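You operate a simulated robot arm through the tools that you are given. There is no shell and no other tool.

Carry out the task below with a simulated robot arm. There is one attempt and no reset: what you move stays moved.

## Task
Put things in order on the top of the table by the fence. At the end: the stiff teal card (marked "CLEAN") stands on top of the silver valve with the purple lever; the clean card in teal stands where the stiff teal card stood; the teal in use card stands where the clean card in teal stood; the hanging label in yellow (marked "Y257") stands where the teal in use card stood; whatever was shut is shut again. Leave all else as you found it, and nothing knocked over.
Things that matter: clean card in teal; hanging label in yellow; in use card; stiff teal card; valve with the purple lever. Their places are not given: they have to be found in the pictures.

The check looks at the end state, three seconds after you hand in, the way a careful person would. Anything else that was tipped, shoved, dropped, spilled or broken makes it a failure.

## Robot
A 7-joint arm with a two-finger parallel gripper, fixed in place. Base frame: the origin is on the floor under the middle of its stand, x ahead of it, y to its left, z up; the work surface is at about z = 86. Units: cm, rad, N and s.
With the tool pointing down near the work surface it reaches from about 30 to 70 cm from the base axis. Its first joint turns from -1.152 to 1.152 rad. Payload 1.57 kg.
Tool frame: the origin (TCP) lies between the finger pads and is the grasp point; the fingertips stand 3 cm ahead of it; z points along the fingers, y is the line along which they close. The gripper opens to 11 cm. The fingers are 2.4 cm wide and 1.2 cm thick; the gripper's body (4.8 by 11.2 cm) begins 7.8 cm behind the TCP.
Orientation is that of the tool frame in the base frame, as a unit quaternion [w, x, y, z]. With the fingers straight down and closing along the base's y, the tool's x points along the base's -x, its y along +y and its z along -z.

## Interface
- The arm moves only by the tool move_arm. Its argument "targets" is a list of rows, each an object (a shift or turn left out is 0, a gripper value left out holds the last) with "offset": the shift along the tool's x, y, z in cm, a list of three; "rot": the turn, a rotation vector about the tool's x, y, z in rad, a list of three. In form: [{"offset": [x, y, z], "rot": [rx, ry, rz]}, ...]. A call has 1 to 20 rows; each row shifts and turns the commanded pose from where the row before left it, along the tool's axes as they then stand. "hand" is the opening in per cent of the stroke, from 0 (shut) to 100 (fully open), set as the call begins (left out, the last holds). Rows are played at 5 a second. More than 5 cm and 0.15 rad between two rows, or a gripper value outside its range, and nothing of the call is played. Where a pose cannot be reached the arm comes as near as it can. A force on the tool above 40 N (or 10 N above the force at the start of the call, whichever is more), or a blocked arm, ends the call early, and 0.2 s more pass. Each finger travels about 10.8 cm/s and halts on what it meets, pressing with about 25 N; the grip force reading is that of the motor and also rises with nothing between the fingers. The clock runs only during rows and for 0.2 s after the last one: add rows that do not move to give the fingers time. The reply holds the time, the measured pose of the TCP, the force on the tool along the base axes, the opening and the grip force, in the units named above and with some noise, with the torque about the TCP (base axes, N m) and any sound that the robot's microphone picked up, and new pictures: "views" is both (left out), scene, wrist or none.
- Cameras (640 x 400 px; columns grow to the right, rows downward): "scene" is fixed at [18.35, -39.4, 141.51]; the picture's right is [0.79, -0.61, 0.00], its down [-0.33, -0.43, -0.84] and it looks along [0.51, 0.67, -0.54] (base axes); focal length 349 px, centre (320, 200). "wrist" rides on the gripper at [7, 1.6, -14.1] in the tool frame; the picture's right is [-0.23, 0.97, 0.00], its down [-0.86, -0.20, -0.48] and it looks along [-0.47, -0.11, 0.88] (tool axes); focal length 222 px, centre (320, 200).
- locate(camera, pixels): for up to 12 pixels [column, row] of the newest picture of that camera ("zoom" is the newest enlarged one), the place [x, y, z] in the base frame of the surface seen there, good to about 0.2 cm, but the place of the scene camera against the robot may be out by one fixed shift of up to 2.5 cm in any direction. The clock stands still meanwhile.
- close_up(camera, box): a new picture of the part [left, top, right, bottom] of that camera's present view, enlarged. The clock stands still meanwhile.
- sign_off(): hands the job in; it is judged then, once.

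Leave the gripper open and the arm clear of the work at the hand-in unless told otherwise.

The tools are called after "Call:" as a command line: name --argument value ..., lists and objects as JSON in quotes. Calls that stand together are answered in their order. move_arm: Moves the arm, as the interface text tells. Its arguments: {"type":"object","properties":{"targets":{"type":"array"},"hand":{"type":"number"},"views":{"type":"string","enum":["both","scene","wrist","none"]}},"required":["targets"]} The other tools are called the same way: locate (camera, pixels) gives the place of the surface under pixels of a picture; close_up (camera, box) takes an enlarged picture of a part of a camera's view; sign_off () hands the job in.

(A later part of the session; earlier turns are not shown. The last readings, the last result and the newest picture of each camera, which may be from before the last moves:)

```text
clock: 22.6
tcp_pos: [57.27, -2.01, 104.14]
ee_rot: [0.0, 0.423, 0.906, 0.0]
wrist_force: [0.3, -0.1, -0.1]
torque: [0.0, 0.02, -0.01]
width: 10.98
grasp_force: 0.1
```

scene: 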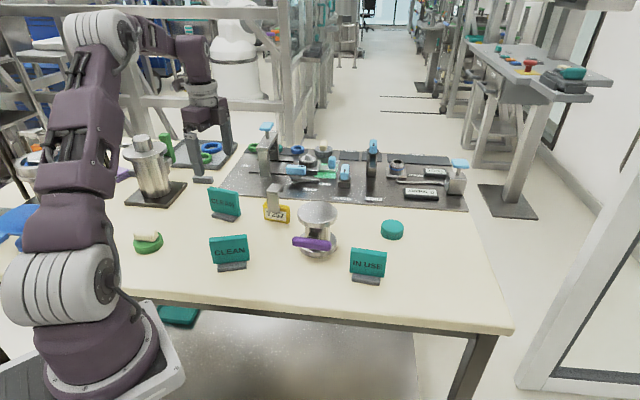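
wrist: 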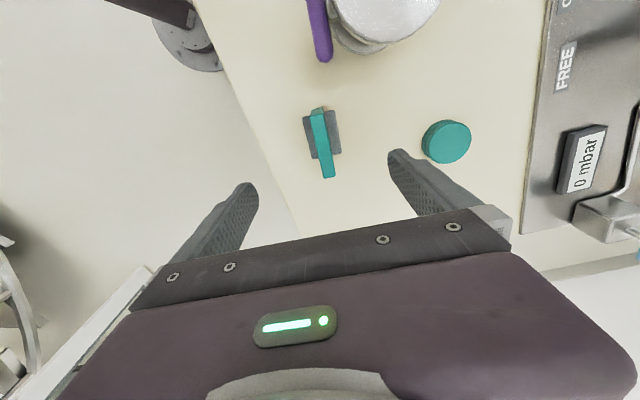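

The IN USE card is at about (322,143) between the fingers. Measuring it, and also the valve top seen at (385,15).

Call:
close_up --camera "wrist" --box '[290, 100, 350, 137]'

Call:
close_up --camera "wrist" --box '[290, 150, 350, 187]'

Call:
close_up --camera "wrist" --box '[280, 93, 360, 193]'

Call:
locate --camera "zoom" --pixels '[[285, 95], [320, 85], [330, 330], [365, 322], [310, 190], [340, 190], [260, 110], [365, 80], [290, 255], [395, 230], [325, 210], [500, 250]]'

Call:
locate --camera "wrist" --pixels '[[385, 10], [350, 15], [430, 15], [375, 40], [345, 30], [313, 20], [325, 55], [448, 140], [430, 150], [465, 145]]'

```text
10.67 times, centred on (320, 118) of wrist
```

zoom: 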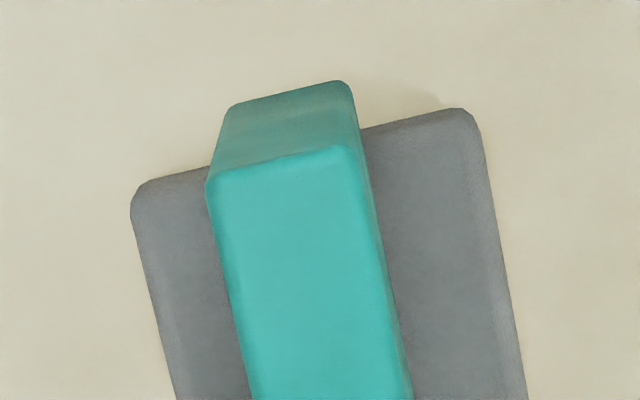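

```text
10.67 times, centred on (320, 168) of wrist
```

zoom: 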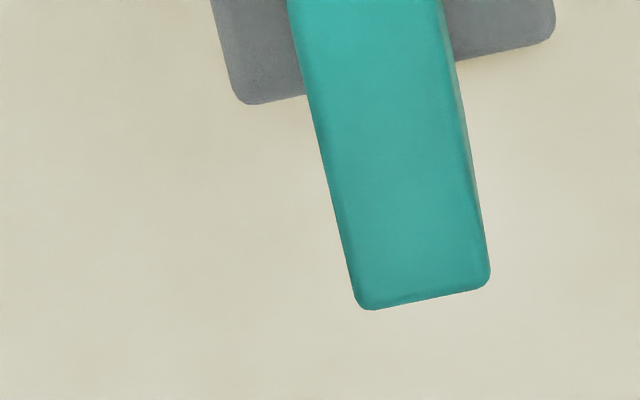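

```text
4.00 times, centred on (320, 143) of wrist
```

zoom: 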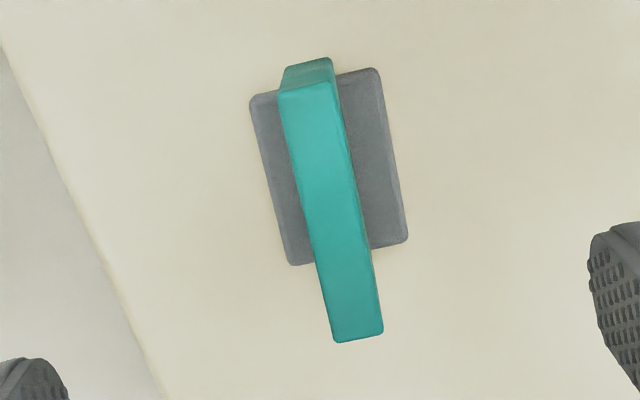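

```text
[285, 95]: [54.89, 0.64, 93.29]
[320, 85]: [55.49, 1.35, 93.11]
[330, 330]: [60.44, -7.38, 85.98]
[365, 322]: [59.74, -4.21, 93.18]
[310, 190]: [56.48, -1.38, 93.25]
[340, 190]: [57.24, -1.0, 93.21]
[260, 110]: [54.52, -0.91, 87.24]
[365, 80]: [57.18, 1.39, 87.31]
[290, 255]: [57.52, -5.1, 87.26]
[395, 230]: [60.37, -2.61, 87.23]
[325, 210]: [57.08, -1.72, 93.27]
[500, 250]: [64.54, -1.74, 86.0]
```

```text
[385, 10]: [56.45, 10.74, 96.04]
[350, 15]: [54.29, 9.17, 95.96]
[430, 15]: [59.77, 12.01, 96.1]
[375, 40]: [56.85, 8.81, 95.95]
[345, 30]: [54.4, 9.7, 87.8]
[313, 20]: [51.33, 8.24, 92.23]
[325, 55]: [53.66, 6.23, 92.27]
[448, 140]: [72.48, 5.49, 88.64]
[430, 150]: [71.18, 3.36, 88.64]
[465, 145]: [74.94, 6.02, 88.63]
```

All three differ only a little in size. The IN USE card's size (7.26) is closer to the near card (7.9) than to the far one (8.3). Nothing else tells the two CLEAN cards apart, so I take the near one as the partner of the IN USE card (the "clean card") and the odd, larger far one as the "stiff" card.

Next I rise and hover over the valve to measure its top centre. It should be near (56.5, 12) with top z≈96.0.

Call:
move_arm --targets '[{"offset": [0, 0, -4]}, {"offset": [3.82, 2.863, 0]}, {"offset": [3.82, 2.863, 0]}, {"offset": [3.82, 2.863, 0]}, {"offset": [0, 0, 0]}]' --views "wrist"

```text
clock: 23.8
tcp_pos: [56.27, 12.21, 107.77]
ee_rot: [0.0, 0.423, 0.906, -0.001]
wrist_force: [-0.7, -0.2, -0.8]
torque: [0.02, -0.05, -0.03]
width: 10.99
grasp_force: 0.1
```

wrist: 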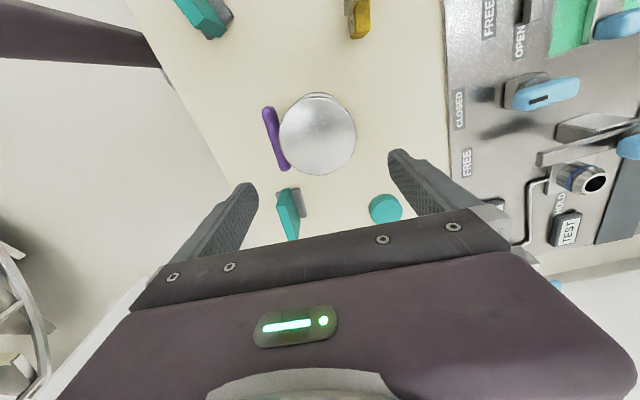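

The disc top is at about (318,137), spanning columns 280-356 and rows 100-175. I'll locate points around it, along with the label and the IN USE card seen here.

Call:
close_up --camera "wrist" --box '[238, 87, 398, 187]'

Call:
locate --camera "wrist" --pixels '[[318, 137], [283, 137], [353, 137], [318, 103], [318, 172], [294, 113], [342, 161], [342, 113], [294, 161], [270, 120], [283, 160], [318, 97]]'

Call:
close_up --camera "wrist" --box '[300, 0, 420, 75]'

```text
4.00 times, centred on (318, 137) of wrist
```

zoom: 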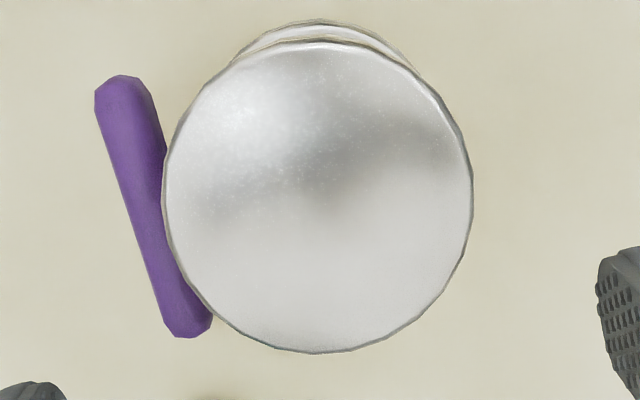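

```text
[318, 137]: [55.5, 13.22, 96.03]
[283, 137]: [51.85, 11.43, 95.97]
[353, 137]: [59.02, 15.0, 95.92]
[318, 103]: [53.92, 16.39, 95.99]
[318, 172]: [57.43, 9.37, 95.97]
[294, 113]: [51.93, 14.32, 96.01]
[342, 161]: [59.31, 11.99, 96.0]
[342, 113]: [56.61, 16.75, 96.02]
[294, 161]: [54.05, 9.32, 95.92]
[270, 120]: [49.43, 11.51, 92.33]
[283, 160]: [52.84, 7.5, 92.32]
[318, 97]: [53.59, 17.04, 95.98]
```

```text
5.33 times, centred on (360, 38) of wrist
```

zoom: 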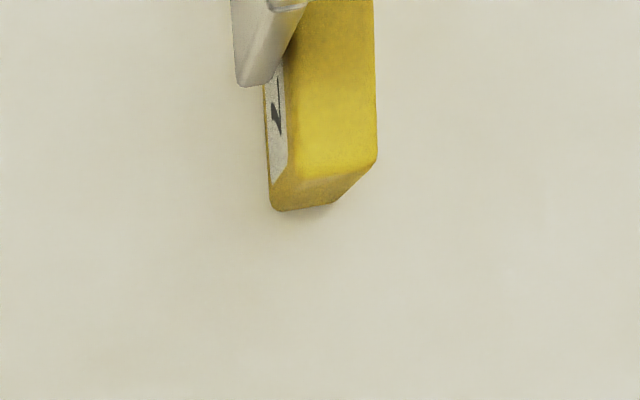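

The valve top centre is about (55.5, 13.1), radius about 4.45, z=96.0. Now I go back over the far card (43.4, 37.85) and partly close the gripper to about 6 cm.

Call:
move_arm --targets '[{"offset": [3.989, 0.942, 0]}, {"offset": [3.989, 0.942, 0]}, {"offset": [3.989, 0.942, 0]}, {"offset": [3.989, 0.942, 0]}, {"offset": [3.989, 0.942, 0]}, {"offset": [3.989, 0.942, 0]}, {"offset": [3.989, 0.942, 0]}, {"rot": [0, 0, 0.146]}, {"offset": [0, 0, 3]}, {"offset": [0, 0, 0]}]' --hand 55 --views "wrist"

```text
clock: 26.0
tcp_pos: [43.75, 37.82, 105.08]
ee_rot: [0.0, 0.487, 0.873, 0.0]
wrist_force: [0.0, 0.5, 0.0]
torque: [0.01, 0.0, 0.01]
width: 6.05
grasp_force: 0.1
```

wrist: 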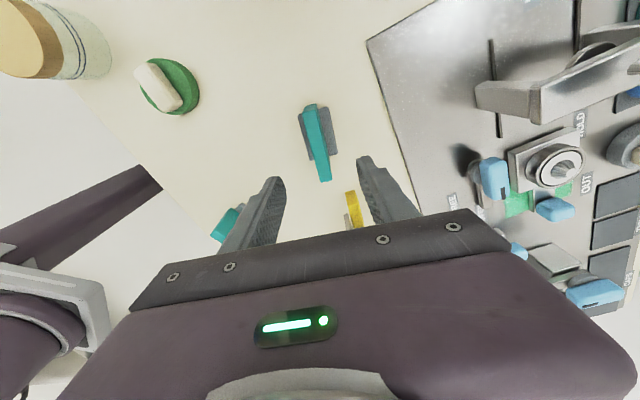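

I'll locate the card's top face again from here to centre the fingers on it.

Call:
locate --camera "wrist" --pixels '[[306, 118], [315, 115], [322, 178], [330, 176], [309, 142], [322, 142], [315, 148], [312, 130], [320, 165]]'

Call:
close_up --camera "wrist" --box '[260, 95, 380, 195]'

```text
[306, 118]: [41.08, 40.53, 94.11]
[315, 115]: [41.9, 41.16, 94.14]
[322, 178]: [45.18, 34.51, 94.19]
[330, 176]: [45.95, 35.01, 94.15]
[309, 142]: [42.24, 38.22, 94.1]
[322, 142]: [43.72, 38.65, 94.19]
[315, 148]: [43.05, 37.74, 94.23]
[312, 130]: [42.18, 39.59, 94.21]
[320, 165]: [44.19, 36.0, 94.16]
```

```text
4.00 times, centred on (320, 145) of wrist
```

zoom: 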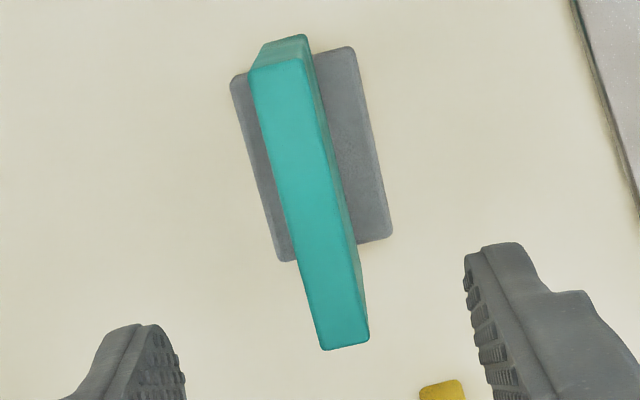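

The card centre is at tool offset (+0.2, -0.16). I shift that much and go straight down 13.5 cm so the tips stop at about z=88.5, above the foot (87.2).

Call:
move_arm --targets '[{"offset": [0.19, -0.16, 0]}, {"offset": [0, 0, 4.5]}, {"offset": [0, 0, 4.5]}, {"offset": [0, 0, 3]}, {"offset": [0, 0, 1.5]}, {"offset": [0, 0, 0]}]'

```text
clock: 27.4
tcp_pos: [43.23, 38.06, 91.9]
ee_rot: [0.001, 0.487, 0.873, 0.0]
wrist_force: [-0.6, 1.1, 0.2]
torque: [0.01, 0.02, -0.01]
width: 6.05
grasp_force: 0.0
```

scene: 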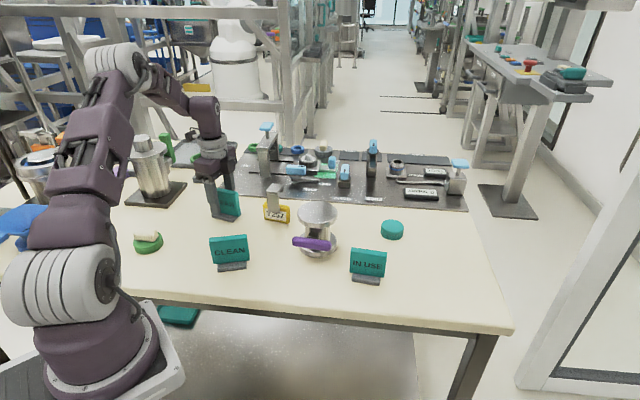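
wrist: 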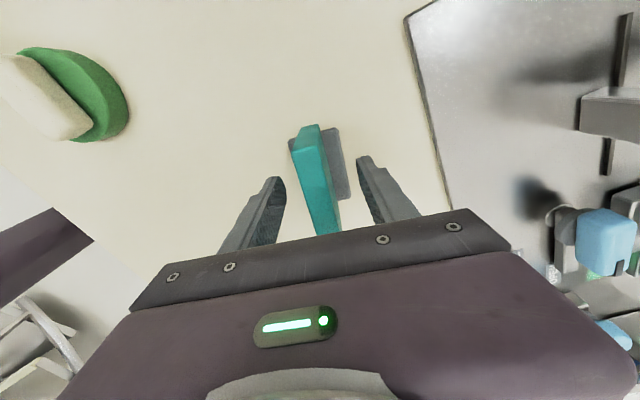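

The panel sits between the fingers, which are clear of the foot. I close in two steps, first to about 2.4 cm to check centring.

Call:
move_arm --targets '[{"offset": [0, 0, 0]}, {"offset": [0, 0, 0]}, {"offset": [0, 0, 0]}]' --hand 22 --views "wrist"

```text
clock: 28.2
tcp_pos: [43.25, 38.01, 92.02]
ee_rot: [0.0, 0.488, 0.873, 0.0]
wrist_force: [0.4, 0.0, -0.3]
torque: [-0.01, 0.03, 0.01]
width: 2.4
grasp_force: 0.0
```

wrist: 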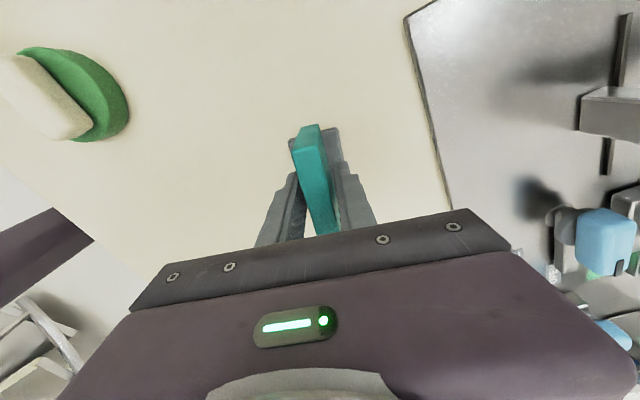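

The panel is well centred. I'll close fully on it.

Call:
move_arm --targets '[{"offset": [0, 0, 0]}, {"offset": [0, 0, 0]}, {"offset": [0, 0, 0]}, {"offset": [0, 0, 0]}]' --hand 0 --views "wrist"

```text
clock: 29.2
tcp_pos: [43.32, 37.97, 91.98]
ee_rot: [0.0, 0.488, 0.873, 0.0]
wrist_force: [0.1, -0.2, 0.1]
torque: [0.03, 0.0, 0.01]
width: 1.59
grasp_force: 25.3
```

wrist: 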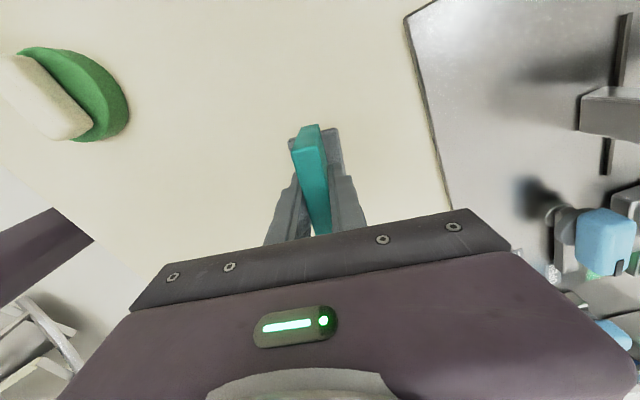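

The grip holds at 1.59 cm and 25 N. I lift straight up 14 cm and then look.

Call:
move_arm --targets '[{"offset": [0, 0, -1]}, {"offset": [0, 0, -3]}, {"offset": [0, 0, -3.5]}, {"offset": [0, 0, -3.5]}, {"offset": [0, 0, -3]}, {"offset": [0, 0, 0]}]'

```text
clock: 30.6
tcp_pos: [43.33, 37.82, 105.7]
ee_rot: [0.0, 0.488, 0.873, 0.0]
wrist_force: [0.5, -0.3, -1.1]
torque: [0.02, -0.01, 0.01]
width: 1.54
grasp_force: 25.3
```

scene: 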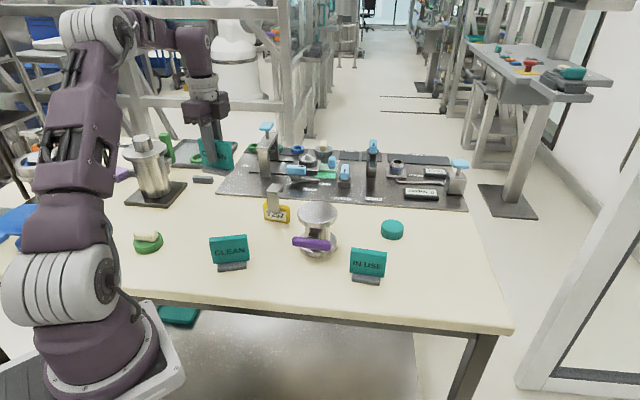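
wrist: 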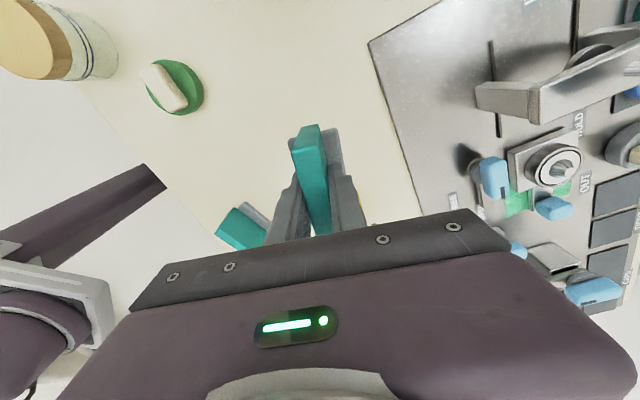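

The card came up cleanly. Now I carry it level over to the valve top, keeping the same facing.

Call:
move_arm --targets '[{"offset": [-3.917, -0.393, 0]}, {"offset": [-3.917, -0.393, 0]}, {"offset": [-3.917, -0.393, 0]}, {"offset": [-3.917, -0.393, 0]}, {"offset": [-3.917, -0.393, 0]}, {"offset": [-3.917, -0.393, 0]}, {"offset": [-3.917, -0.393, 0]}, {"offset": [0, 0, 0]}, {"offset": [0, 0, 0]}]'

```text
clock: 32.6
tcp_pos: [55.94, 13.06, 105.77]
ee_rot: [0.0, 0.487, 0.874, 0.0]
wrist_force: [-1.1, 0.1, -1.0]
torque: [-0.01, -0.01, 0.04]
width: 1.56
grasp_force: 25.2
```

scene: 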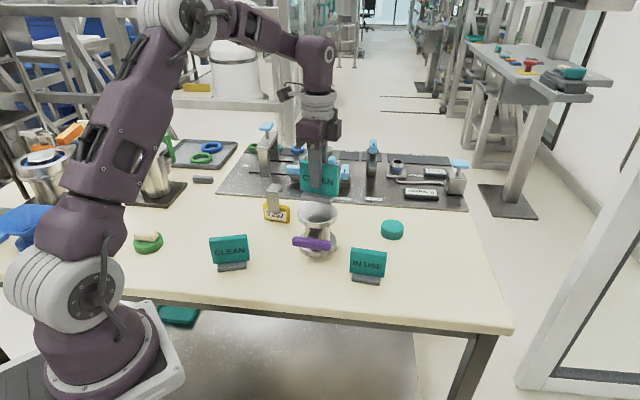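
wrist: 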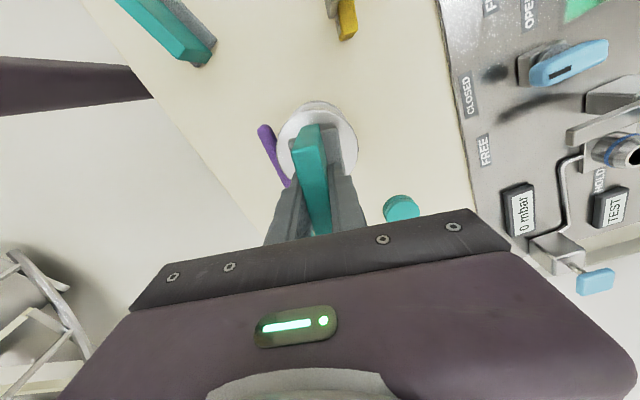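

I'll take a few still readings to average out the noise before lowering.

Call:
move_arm --targets '[{"offset": [0, 0, 0]}]' --views "none"

Call:
move_arm --targets '[{"offset": [0, 0, 0]}]' --views "none"

Call:
move_arm --targets '[{"offset": [0, 0, 0]}]' --views "wrist"

Call:
locate --camera "wrist" --pixels '[[300, 135], [315, 132], [290, 165], [345, 130], [350, 160], [285, 130], [335, 120], [312, 150]]'

Call:
close_up --camera "wrist" --box '[240, 90, 400, 190]'

Call:
close_up --camera "scene" --box '[260, 120, 388, 260]'

```text
clock: 33.0
tcp_pos: [55.76, 13.22, 105.71]
ee_rot: [0.0, 0.487, 0.874, -0.001]
wrist_force: [0.2, 0.6, -1.0]
torque: [0.0, -0.01, 0.0]
width: 1.55
grasp_force: 24.9
```

```text
clock: 33.4
tcp_pos: [55.78, 13.18, 105.64]
ee_rot: [0.0, 0.486, 0.874, 0.0]
wrist_force: [-0.2, 0.4, -1.4]
torque: [-0.01, -0.01, -0.03]
width: 1.55
grasp_force: 25.0
```

```text
clock: 33.8
tcp_pos: [55.91, 13.19, 105.72]
ee_rot: [-0.001, 0.487, 0.874, -0.001]
wrist_force: [-0.4, 1.0, -1.6]
torque: [-0.02, 0.01, -0.01]
width: 1.54
grasp_force: 24.6
```

wrist: 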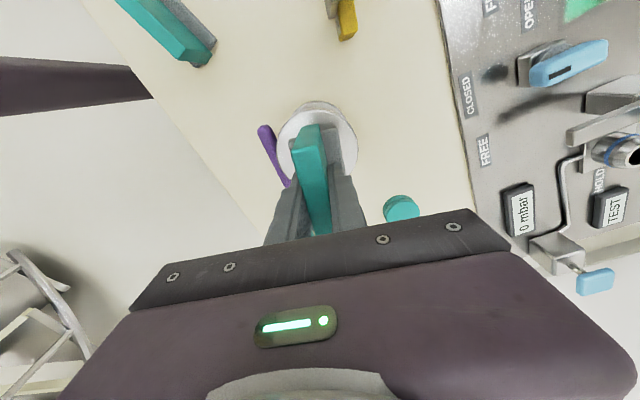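

```text
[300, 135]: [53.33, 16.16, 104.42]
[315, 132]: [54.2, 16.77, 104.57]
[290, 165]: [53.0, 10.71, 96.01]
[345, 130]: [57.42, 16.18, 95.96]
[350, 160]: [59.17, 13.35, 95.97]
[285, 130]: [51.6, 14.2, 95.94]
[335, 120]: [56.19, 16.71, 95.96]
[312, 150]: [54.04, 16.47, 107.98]
```

```text
4.00 times, centred on (320, 140) of wrist
```

zoom: 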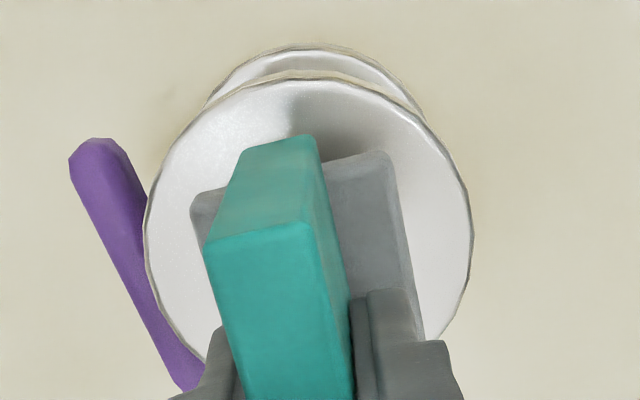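

```text
2.86 times, centred on (324, 190) of scene
```

zoom: 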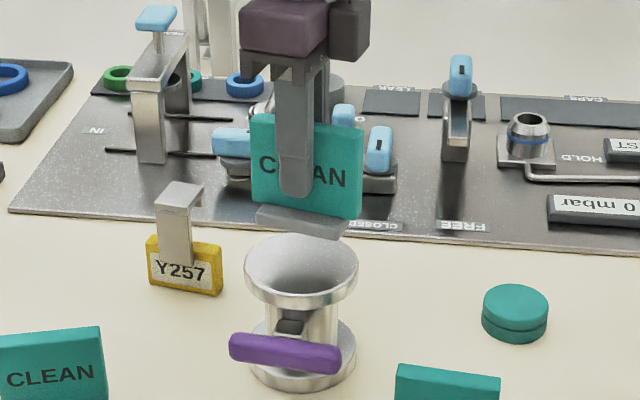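

The average TCP is (55.85, 13.16, 105.7), so I correct by about -0.5 in x to centre the foot on the disc. Then I go down 3.4 cm, leaving about 0.3 cm.

Call:
move_arm --targets '[{"offset": [0.3, -0.4, 0]}, {"offset": [0, 0, 1.5]}, {"offset": [0, 0, 1.2]}, {"offset": [0, 0, 0.7]}, {"offset": [0, 0, 0]}]'

Call:
close_up --camera "scene" --box '[270, 150, 366, 260]'

Call:
close_up --camera "wrist" --box '[240, 90, 400, 190]'

```text
clock: 35.0
tcp_pos: [54.99, 13.0, 102.12]
ee_rot: [0.0, 0.486, 0.874, 0.0]
wrist_force: [0.7, -0.3, -0.6]
torque: [-0.03, 0.04, -0.02]
width: 1.58
grasp_force: 25.0
```

scene: 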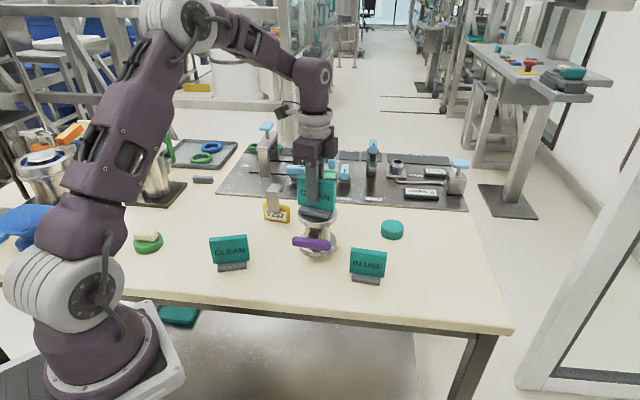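
wrist: 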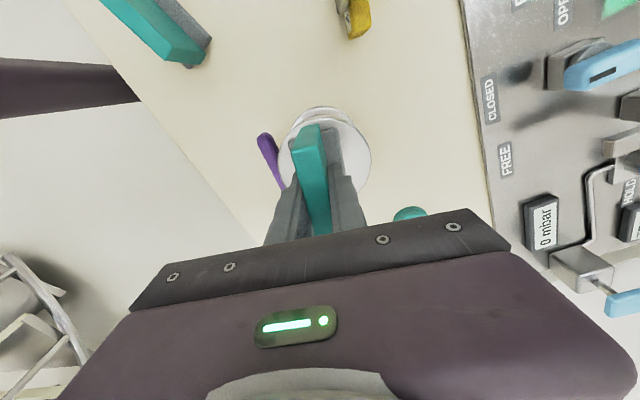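

```text
3.64 times, centred on (318, 205) of scene
```

zoom: 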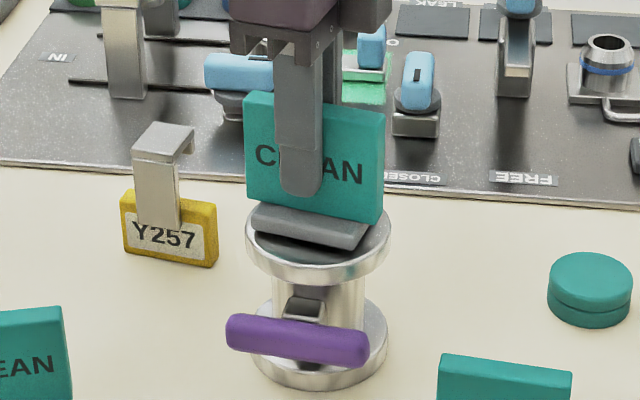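

```text
4.00 times, centred on (320, 140) of wrist
```

zoom: 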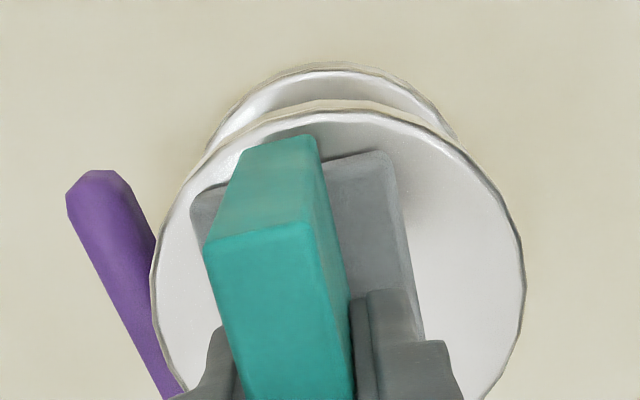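

The foot now sits a bit to the left on the disc. I'll locate the foot's corners and disc edge to correct it before setting down.

Call:
locate --camera "zoom" --pixels '[[200, 215], [375, 165], [410, 280], [205, 240], [160, 280], [515, 280], [335, 112], [250, 140], [440, 140], [500, 200], [170, 220], [480, 330]]'

Call:
move_arm --targets '[{"offset": [0, 0, 0]}]' --views "none"

Call:
move_arm --targets '[{"offset": [0, 0, 0]}]' --views "none"

```text
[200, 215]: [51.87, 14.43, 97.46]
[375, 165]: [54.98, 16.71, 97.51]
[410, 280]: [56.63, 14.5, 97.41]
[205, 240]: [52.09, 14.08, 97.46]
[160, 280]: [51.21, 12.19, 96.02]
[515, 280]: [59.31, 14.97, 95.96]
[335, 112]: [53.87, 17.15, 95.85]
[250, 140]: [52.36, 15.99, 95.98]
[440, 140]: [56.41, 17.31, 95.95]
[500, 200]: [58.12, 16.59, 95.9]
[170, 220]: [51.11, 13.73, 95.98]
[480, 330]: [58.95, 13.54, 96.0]
```

```text
clock: 35.4
tcp_pos: [55.04, 13.24, 102.24]
ee_rot: [-0.001, 0.487, 0.873, 0.0]
wrist_force: [0.2, -0.1, -0.7]
torque: [-0.03, -0.02, 0.0]
width: 1.56
grasp_force: 25.0
```

```text
clock: 35.8
tcp_pos: [55.08, 13.23, 102.14]
ee_rot: [0.0, 0.487, 0.874, 0.001]
wrist_force: [-0.9, 0.6, -0.9]
torque: [0.03, 0.02, 0.06]
width: 1.56
grasp_force: 24.7
```

The foot centre is about (55.1, 13.0) against the disc centre (55.45, 13.1), with a gap below of about 0.25 cm. I nudge +0.3 along tool y, then lower in small steps while watching the force.

Call:
move_arm --targets '[{"offset": [-0.07, 0.3, 0]}, {"offset": [0, 0, 0]}, {"offset": [0, 0, 0.1]}, {"offset": [0, 0, 0]}]' --views "wrist"

Call:
close_up --camera "wrist" --box '[240, 90, 400, 190]'

Call:
locate --camera "zoom" --pixels '[[200, 215], [375, 165], [410, 280], [165, 280], [510, 280], [300, 190], [220, 190], [390, 200]]'

```text
clock: 36.8
tcp_pos: [55.22, 13.26, 102.32]
ee_rot: [0.0, 0.487, 0.873, 0.0]
wrist_force: [-0.1, -1.2, -0.7]
torque: [-0.01, 0.03, -0.02]
width: 1.55
grasp_force: 25.0
```

wrist: 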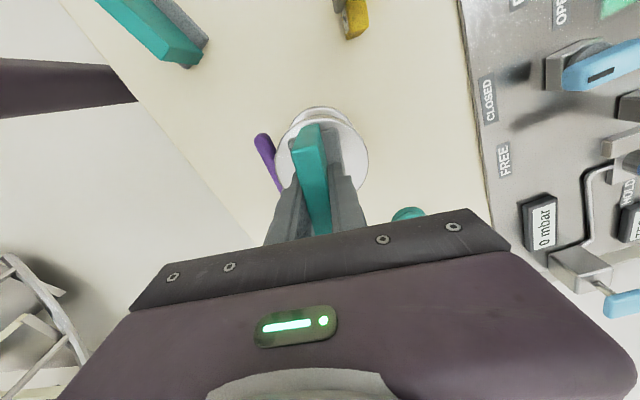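

```text
4.00 times, centred on (320, 140) of wrist
```

zoom: 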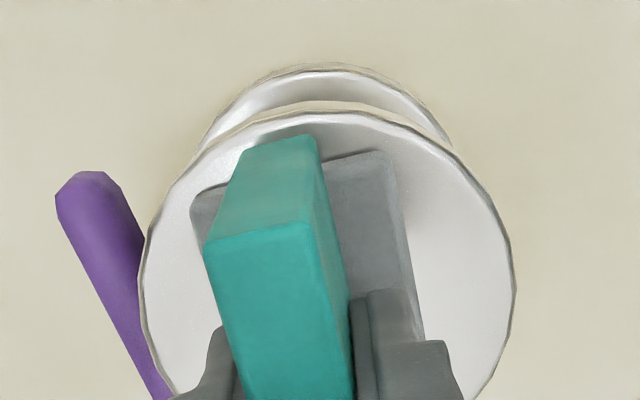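

```text
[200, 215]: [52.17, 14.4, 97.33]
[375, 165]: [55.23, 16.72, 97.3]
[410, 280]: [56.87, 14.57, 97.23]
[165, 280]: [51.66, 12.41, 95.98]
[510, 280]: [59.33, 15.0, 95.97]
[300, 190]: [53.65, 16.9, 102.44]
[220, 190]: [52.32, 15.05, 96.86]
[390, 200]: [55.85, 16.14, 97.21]
```

The foot is now within about 0.2 cm of centre. I lower another 0.1 and watch the force.

Call:
move_arm --targets '[{"offset": [0, 0, 0.08]}, {"offset": [0, 0, 0]}]' --views "none"

Call:
move_arm --targets '[{"offset": [0, 0, 0.06]}, {"offset": [0, 0, 0]}]' --views "none"

```text
clock: 37.4
tcp_pos: [55.27, 13.27, 102.08]
ee_rot: [0.0, 0.487, 0.874, 0.0]
wrist_force: [-0.3, 0.0, -1.2]
torque: [0.02, 0.02, -0.01]
width: 1.55
grasp_force: 25.0
```

```text
clock: 38.0
tcp_pos: [55.45, 13.19, 102.05]
ee_rot: [0.0, 0.487, 0.873, 0.0]
wrist_force: [0.4, 0.9, -2.1]
torque: [0.01, 0.05, 0.01]
width: 1.55
grasp_force: 25.5
```

No upward force yet, so I continue with small steps.

Call:
move_arm --targets '[{"offset": [0, 0, 0.06]}, {"offset": [0, 0, 0]}]' --views "none"

Call:
move_arm --targets '[{"offset": [0, 0, 0.06]}, {"offset": [0, 0, 0]}]' --views "scene"

Call:
close_up --camera "scene" --box '[290, 180, 346, 240]'

```text
clock: 38.6
tcp_pos: [55.37, 13.23, 102.02]
ee_rot: [0.001, 0.487, 0.873, 0.0]
wrist_force: [-0.3, 0.4, -1.5]
torque: [-0.01, -0.01, -0.02]
width: 1.56
grasp_force: 24.7
```

```text
clock: 39.2
tcp_pos: [55.28, 13.26, 101.94]
ee_rot: [-0.001, 0.487, 0.874, 0.001]
wrist_force: [-0.5, -0.1, 6.3]
torque: [0.02, 0.05, 0.0]
width: 1.58
grasp_force: 24.6
```

scene: 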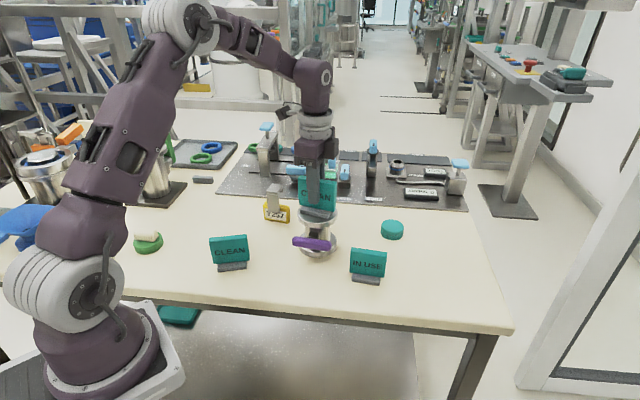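

```text
6.67 times, centred on (318, 210) of scene
```

zoom: 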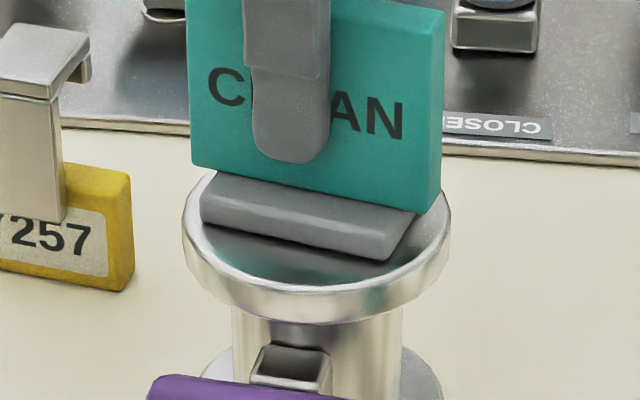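

Contact: +6 N, and the foot sits on the disc. I open the fingers a little, to 35 per cent, and check.

Call:
move_arm --targets '[{"offset": [0, 0, 0]}, {"offset": [0, 0, 0]}, {"offset": [0, 0, 0]}]' --hand 35 --views "both"

```text
clock: 40.0
tcp_pos: [55.22, 13.33, 101.94]
ee_rot: [0.0, 0.487, 0.874, -0.001]
wrist_force: [-0.2, 0.8, -0.1]
torque: [0.01, -0.02, -0.01]
width: 3.88
grasp_force: 0.1
```

scene: 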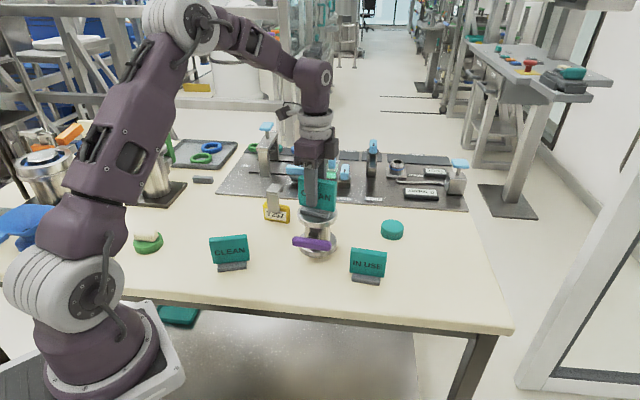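
wrist: 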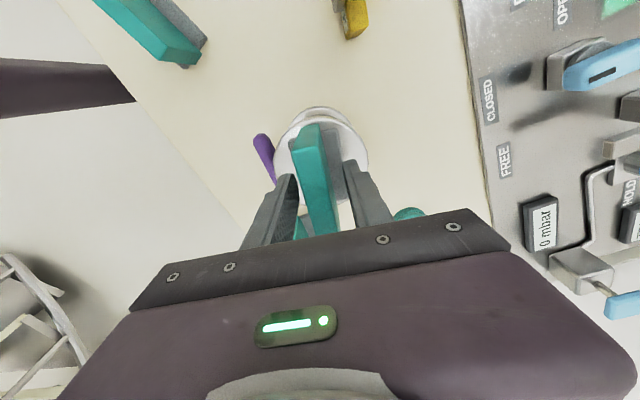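

It stands free. I rise straight up 9 cm.

Call:
move_arm --targets '[{"offset": [0, 0, -1]}, {"offset": [0, 0, -3]}, {"offset": [0, 0, -3]}, {"offset": [0, 0, -2]}, {"offset": [0, 0, 0]}]' --views "both"

Call:
close_up --camera "scene" --box '[270, 160, 366, 260]'

```text
clock: 41.2
tcp_pos: [55.36, 13.4, 110.83]
ee_rot: [0.0, 0.487, 0.874, 0.0]
wrist_force: [0.2, -0.3, 0.0]
torque: [0.0, -0.01, 0.04]
width: 3.87
grasp_force: 0.1
```

scene: 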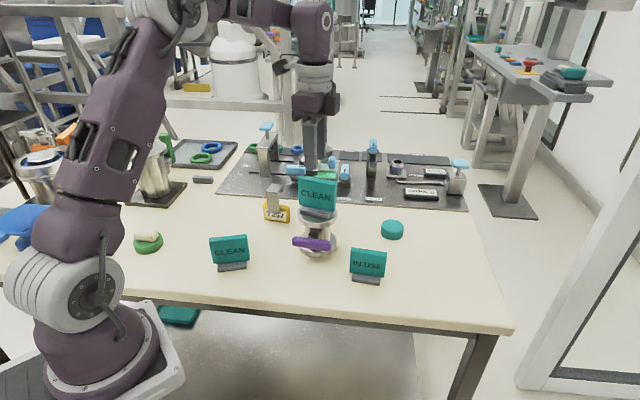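
wrist: 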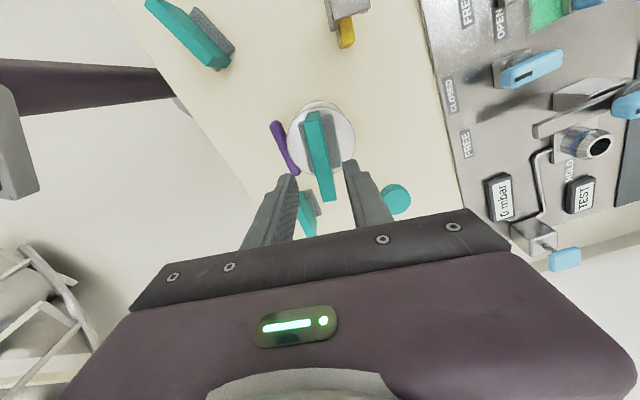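

```text
4.00 times, centred on (318, 210) of scene
```

zoom: 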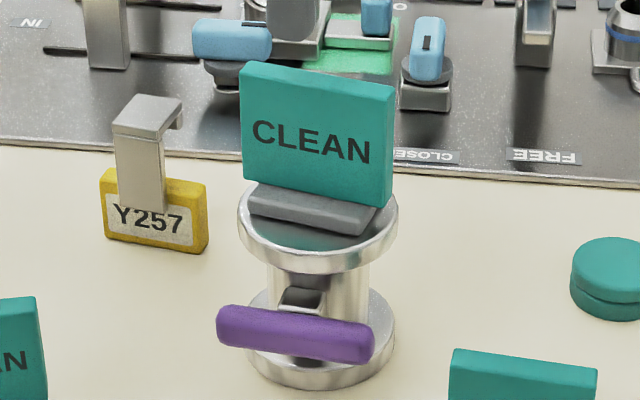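

The stiff card stands on the valve. Now the near card: I move to above (36.4, 19.5) and turn to θ≈0.495, opening to about 6 cm.

Call:
move_arm --targets '[{"offset": [3.034, -2.576, 0]}, {"offset": [3.034, -2.576, 0]}, {"offset": [3.034, -2.576, 0]}, {"offset": [3.034, -2.576, 0]}, {"offset": [3.034, -2.576, 0]}, {"rot": [0, 0, -0.131]}, {"rot": [0, 0, -0.131]}, {"rot": [0, 0, -0.131]}, {"rot": [0, 0, -0.131]}, {"offset": [0, 0, 3]}, {"offset": [0, 0, 2]}, {"offset": [0, 0, 0]}]' --hand 55 --views "wrist"

Call:
close_up --camera "wrist" --box '[240, 95, 400, 195]'

Call:
move_arm --targets '[{"offset": [0, 0, 0]}]' --views "none"

```text
clock: 43.8
tcp_pos: [36.44, 19.64, 105.98]
ee_rot: [0.0, 0.244, 0.97, -0.001]
wrist_force: [0.1, 0.4, -0.1]
torque: [-0.02, -0.02, 0.0]
width: 6.07
grasp_force: 0.1
```

wrist: 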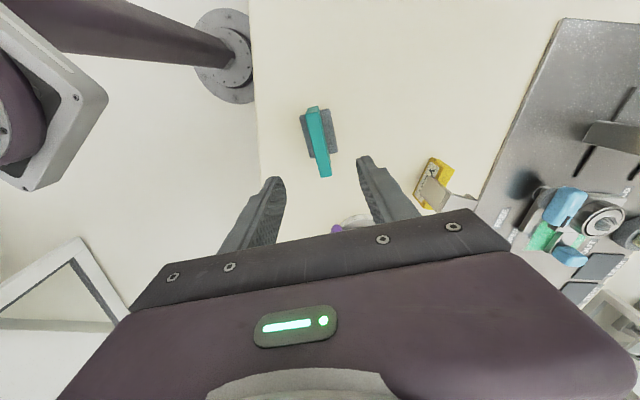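

```text
4.00 times, centred on (320, 145) of wrist
```

zoom: 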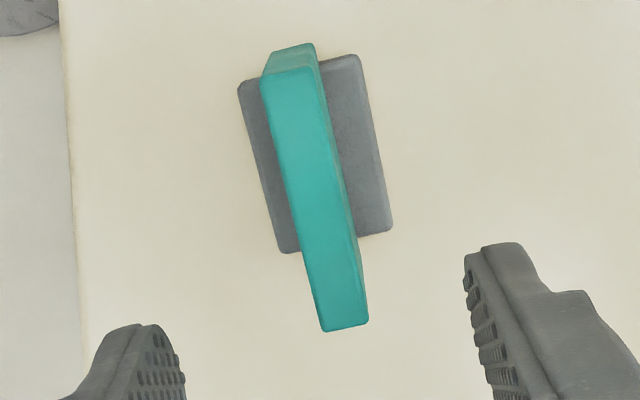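

```text
clock: 44.2
tcp_pos: [36.47, 19.47, 105.88]
ee_rot: [0.0, 0.244, 0.97, 0.0]
wrist_force: [0.0, -0.3, 0.2]
torque: [-0.01, 0.01, -0.01]
width: 6.06
grasp_force: 0.1
```

The near card is centred between the fingers (offset about 0, -0.06). I go straight down 14 cm.

Call:
move_arm --targets '[{"offset": [0, -0.06, 0]}, {"offset": [0, 0, 4.5]}, {"offset": [0, 0, 4.5]}, {"offset": [0, 0, 3]}, {"offset": [0, 0, 2]}, {"offset": [0, 0, 0]}]' --views "wrist"

Call:
move_arm --targets '[{"offset": [0, 0, 0]}, {"offset": [0, 0, 0]}, {"offset": [0, 0, 0]}]' --hand 22 --views "wrist"

```text
clock: 45.6
tcp_pos: [36.5, 19.53, 92.16]
ee_rot: [0.0, 0.244, 0.97, 0.0]
wrist_force: [-0.9, 0.2, -0.6]
torque: [0.01, 0.0, 0.02]
width: 6.05
grasp_force: 0.1
```

wrist: 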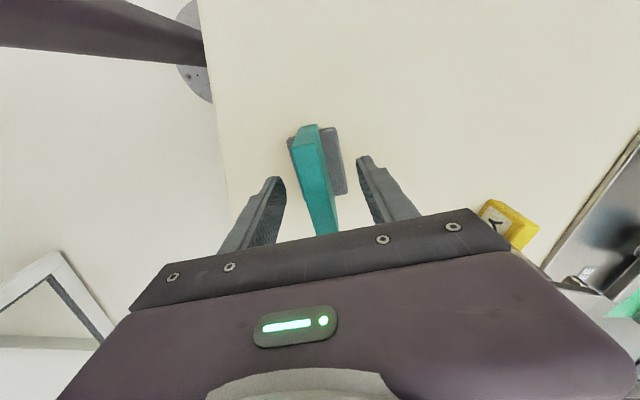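

```text
clock: 46.4
tcp_pos: [36.51, 19.49, 92.09]
ee_rot: [0.0, 0.244, 0.97, 0.0]
wrist_force: [0.0, -0.9, 0.5]
torque: [0.02, 0.0, 0.0]
width: 2.42
grasp_force: 0.0
```

wrist: 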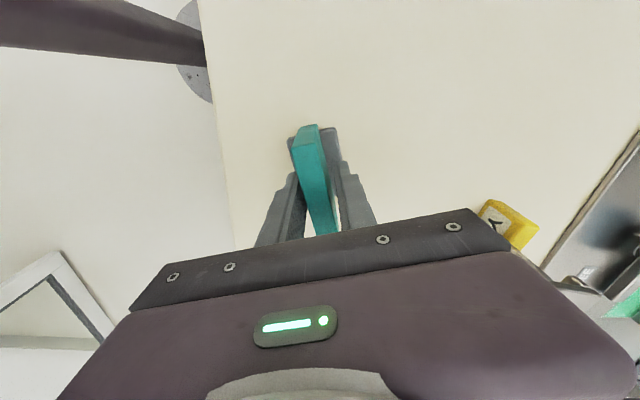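

The panel is centred. I close and then lift 14 cm.

Call:
move_arm --targets '[{"offset": [0, 0, 0]}, {"offset": [0, 0, 0]}, {"offset": [0, 0, 0]}, {"offset": [0, 0, 0]}]' --hand 0 --views "none"

Call:
move_arm --targets '[{"offset": [0, 0, -1]}, {"offset": [0, 0, -3]}, {"offset": [0, 0, -3.5]}, {"offset": [0, 0, -3.5]}, {"offset": [0, 0, -3]}, {"offset": [0, 0, 0]}]'

```text
clock: 47.4
tcp_pos: [36.39, 19.55, 92.16]
ee_rot: [-0.001, 0.243, 0.97, 0.0]
wrist_force: [-0.7, 0.6, 0.8]
torque: [0.01, 0.01, 0.01]
width: 1.55
grasp_force: 24.5
```

```text
clock: 48.8
tcp_pos: [36.32, 19.32, 106.1]
ee_rot: [0.001, 0.243, 0.97, 0.001]
wrist_force: [0.1, -0.2, -1.0]
torque: [-0.01, -0.01, -0.02]
width: 1.59
grasp_force: 24.8
```

scene: 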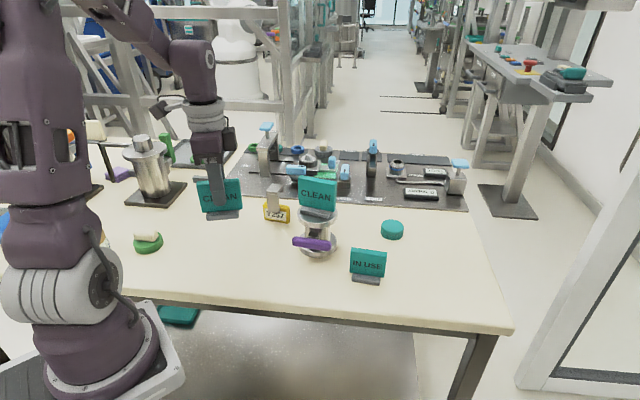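
wrist: 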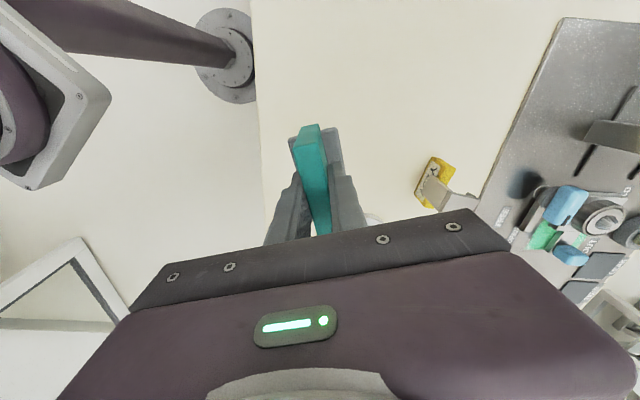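

The near card is held well. I carry it to the far card's old place (43.5, 37.9) and turn to θ≈1.02.

Call:
move_arm --targets '[{"offset": [0.492, 3.902, 0]}, {"offset": [0.492, 3.902, 0]}, {"offset": [0.492, 3.902, 0]}, {"offset": [0.492, 3.902, 0]}, {"offset": [0.492, 3.902, 0]}, {"rot": [0, 0, 0.1319]}, {"rot": [0, 0, 0.1319]}, {"rot": [0, 0, 0.1319]}, {"rot": [0, 0, 0.1319]}, {"offset": [0, 0, 0]}, {"offset": [0, 0, 0]}]'

Call:
move_arm --targets '[{"offset": [0, 0, 0]}]' --views "none"

Call:
move_arm --targets '[{"offset": [0, 0, 0]}]' --views "none"

```text
clock: 51.2
tcp_pos: [43.48, 37.82, 105.7]
ee_rot: [0.0, 0.488, 0.873, 0.0]
wrist_force: [0.5, 0.8, -0.7]
torque: [-0.04, -0.01, 0.04]
width: 1.54
grasp_force: 25.3
```

scene: 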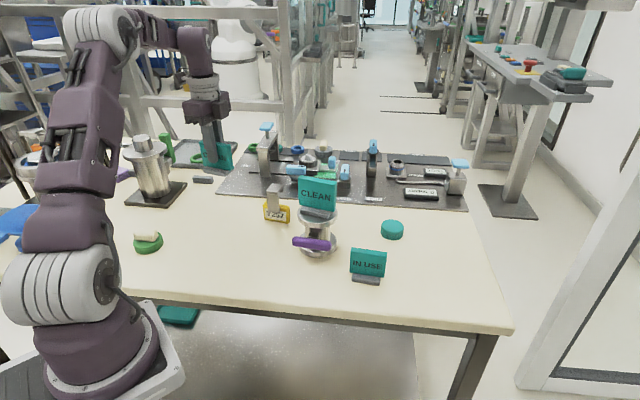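
wrist: 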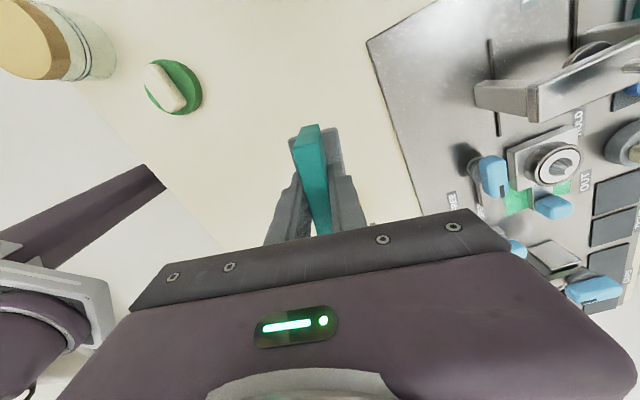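

```text
clock: 51.6
tcp_pos: [43.48, 37.81, 105.83]
ee_rot: [0.0, 0.489, 0.873, -0.001]
wrist_force: [0.4, 0.3, 0.0]
torque: [-0.02, -0.04, 0.01]
width: 1.57
grasp_force: 24.5
```

```text
clock: 52.0
tcp_pos: [43.51, 37.68, 105.64]
ee_rot: [0.0, 0.489, 0.872, -0.001]
wrist_force: [0.9, 0.1, -1.0]
torque: [0.0, 0.02, 0.01]
width: 1.57
grasp_force: 25.2
```

Position (43.49, 37.78, 105.75) is good. I lower 13.2 cm first and then in small steps until contact.

Call:
move_arm --targets '[{"offset": [0, 0, 4.5]}, {"offset": [0, 0, 4.5]}, {"offset": [0, 0, 3]}, {"offset": [0, 0, 1.2]}, {"offset": [0, 0, 0]}]' --views "wrist"

Call:
move_arm --targets '[{"offset": [0, 0, 0.1]}, {"offset": [0, 0, 0]}]' --views "none"

Call:
move_arm --targets '[{"offset": [0, 0, 0.08]}, {"offset": [0, 0, 0]}]' --views "none"

```text
clock: 53.2
tcp_pos: [43.38, 37.7, 92.6]
ee_rot: [0.0, 0.489, 0.873, 0.0]
wrist_force: [0.5, -0.5, -0.4]
torque: [-0.02, -0.03, -0.02]
width: 1.58
grasp_force: 24.9
```

wrist: 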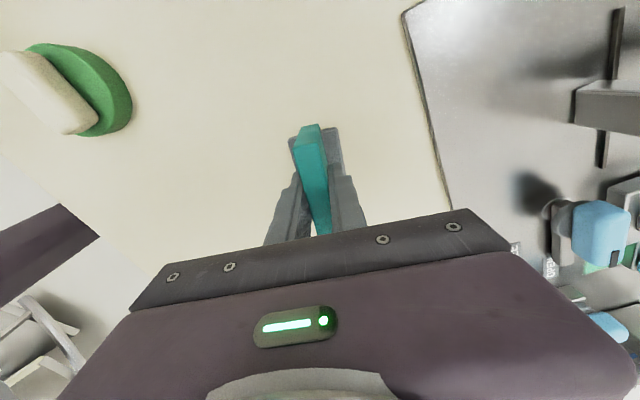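

```text
clock: 53.8
tcp_pos: [43.39, 37.71, 92.51]
ee_rot: [0.0, 0.489, 0.872, 0.0]
wrist_force: [0.0, -0.1, -0.7]
torque: [-0.03, 0.0, 0.0]
width: 1.56
grasp_force: 25.0
```

```text
clock: 54.4
tcp_pos: [43.4, 37.67, 92.5]
ee_rot: [0.0, 0.488, 0.873, 0.0]
wrist_force: [0.1, 0.4, -1.0]
torque: [-0.02, 0.01, -0.01]
width: 1.58
grasp_force: 24.7
```

I add a small sideways correction (+0.1, +0.18 in base) and continue the slow descent.

Call:
move_arm --targets '[{"offset": [0.1, 0.18, 0]}, {"offset": [0, 0, 0.12]}, {"offset": [0, 0, 0]}]' --views "none"

Call:
move_arm --targets '[{"offset": [0, 0, 0.08]}, {"offset": [0, 0, 0]}]' --views "none"

Call:
move_arm --targets '[{"offset": [0, 0, 0.06]}, {"offset": [0, 0, 0]}]' --views "none"

```text
clock: 55.2
tcp_pos: [43.53, 37.95, 92.44]
ee_rot: [-0.001, 0.488, 0.873, 0.0]
wrist_force: [-0.4, -0.6, -0.6]
torque: [0.0, 0.01, 0.01]
width: 1.58
grasp_force: 25.0
```

```text
clock: 55.8
tcp_pos: [43.59, 37.96, 92.22]
ee_rot: [0.0, 0.489, 0.873, -0.001]
wrist_force: [0.0, -0.7, -0.4]
torque: [0.0, 0.01, -0.01]
width: 1.59
grasp_force: 24.9
```

```text
clock: 56.4
tcp_pos: [43.46, 37.92, 92.18]
ee_rot: [0.0, 0.488, 0.873, 0.0]
wrist_force: [0.6, 0.2, -0.5]
torque: [0.0, 0.0, 0.04]
width: 1.58
grasp_force: 25.1
```

No contact yet. A few more small steps.

Call:
move_arm --targets '[{"offset": [0, 0, 0.05]}, {"offset": [0, 0, 0]}]' --views "none"

Call:
move_arm --targets '[{"offset": [0, 0, 0.05]}, {"offset": [0, 0, 0]}]' --views "none"

```text
clock: 57.0
tcp_pos: [43.55, 37.9, 92.15]
ee_rot: [0.0, 0.488, 0.873, 0.0]
wrist_force: [0.1, 0.4, 0.0]
torque: [-0.05, -0.01, 0.0]
width: 1.57
grasp_force: 25.3
```

```text
clock: 57.6
tcp_pos: [43.49, 37.98, 92.13]
ee_rot: [0.0, 0.488, 0.873, 0.0]
wrist_force: [-0.5, 0.5, 8.8]
torque: [-0.1, 0.08, 0.0]
width: 1.55
grasp_force: 25.5
```

Contact at z=92.13, the same height as at the pick. I release and then rise.

Call:
move_arm --targets '[{"offset": [0, 0, 0]}, {"offset": [0, 0, 0]}, {"offset": [0, 0, 0]}]' --hand 35 --views "wrist"

Call:
move_arm --targets '[{"offset": [0, 0, -1]}, {"offset": [0, 0, -3]}, {"offset": [0, 0, -4]}, {"offset": [0, 0, -4]}, {"offset": [0, 0, -2]}, {"offset": [0, 0, 0]}]'

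```text
clock: 58.4
tcp_pos: [43.47, 37.95, 92.11]
ee_rot: [0.0, 0.488, 0.873, 0.0]
wrist_force: [-0.6, 0.3, -0.2]
torque: [0.02, 0.04, 0.04]
width: 3.86
grasp_force: 0.1
```

wrist: 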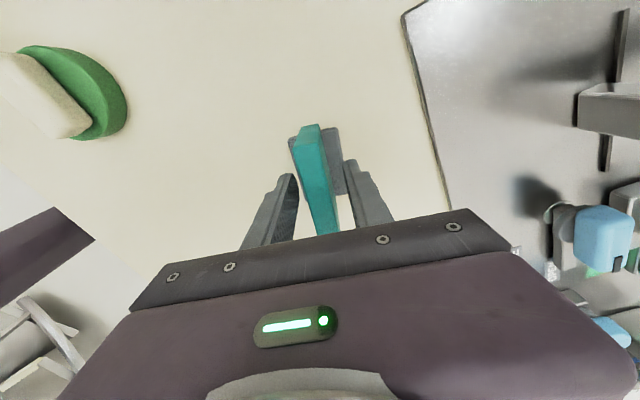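

```text
clock: 59.8
tcp_pos: [43.43, 38.1, 106.1]
ee_rot: [0.0, 0.489, 0.873, 0.0]
wrist_force: [0.0, -0.2, 0.4]
torque: [0.03, 0.0, -0.03]
width: 3.87
grasp_force: 0.1
```

scene: 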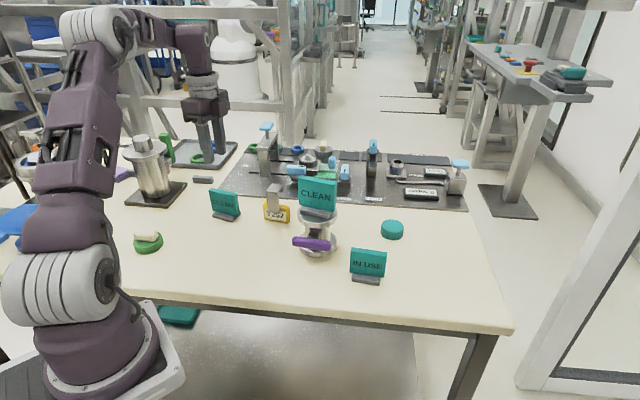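
wrist: 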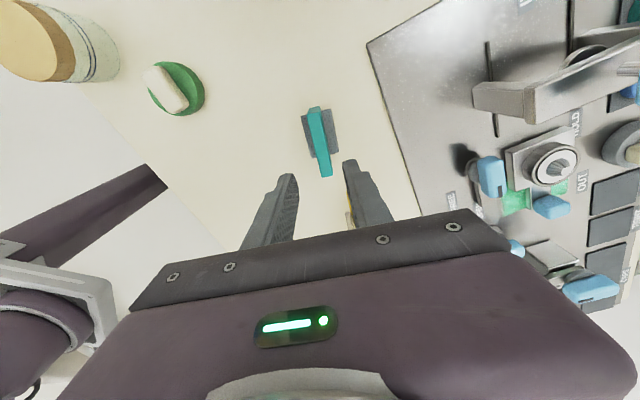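

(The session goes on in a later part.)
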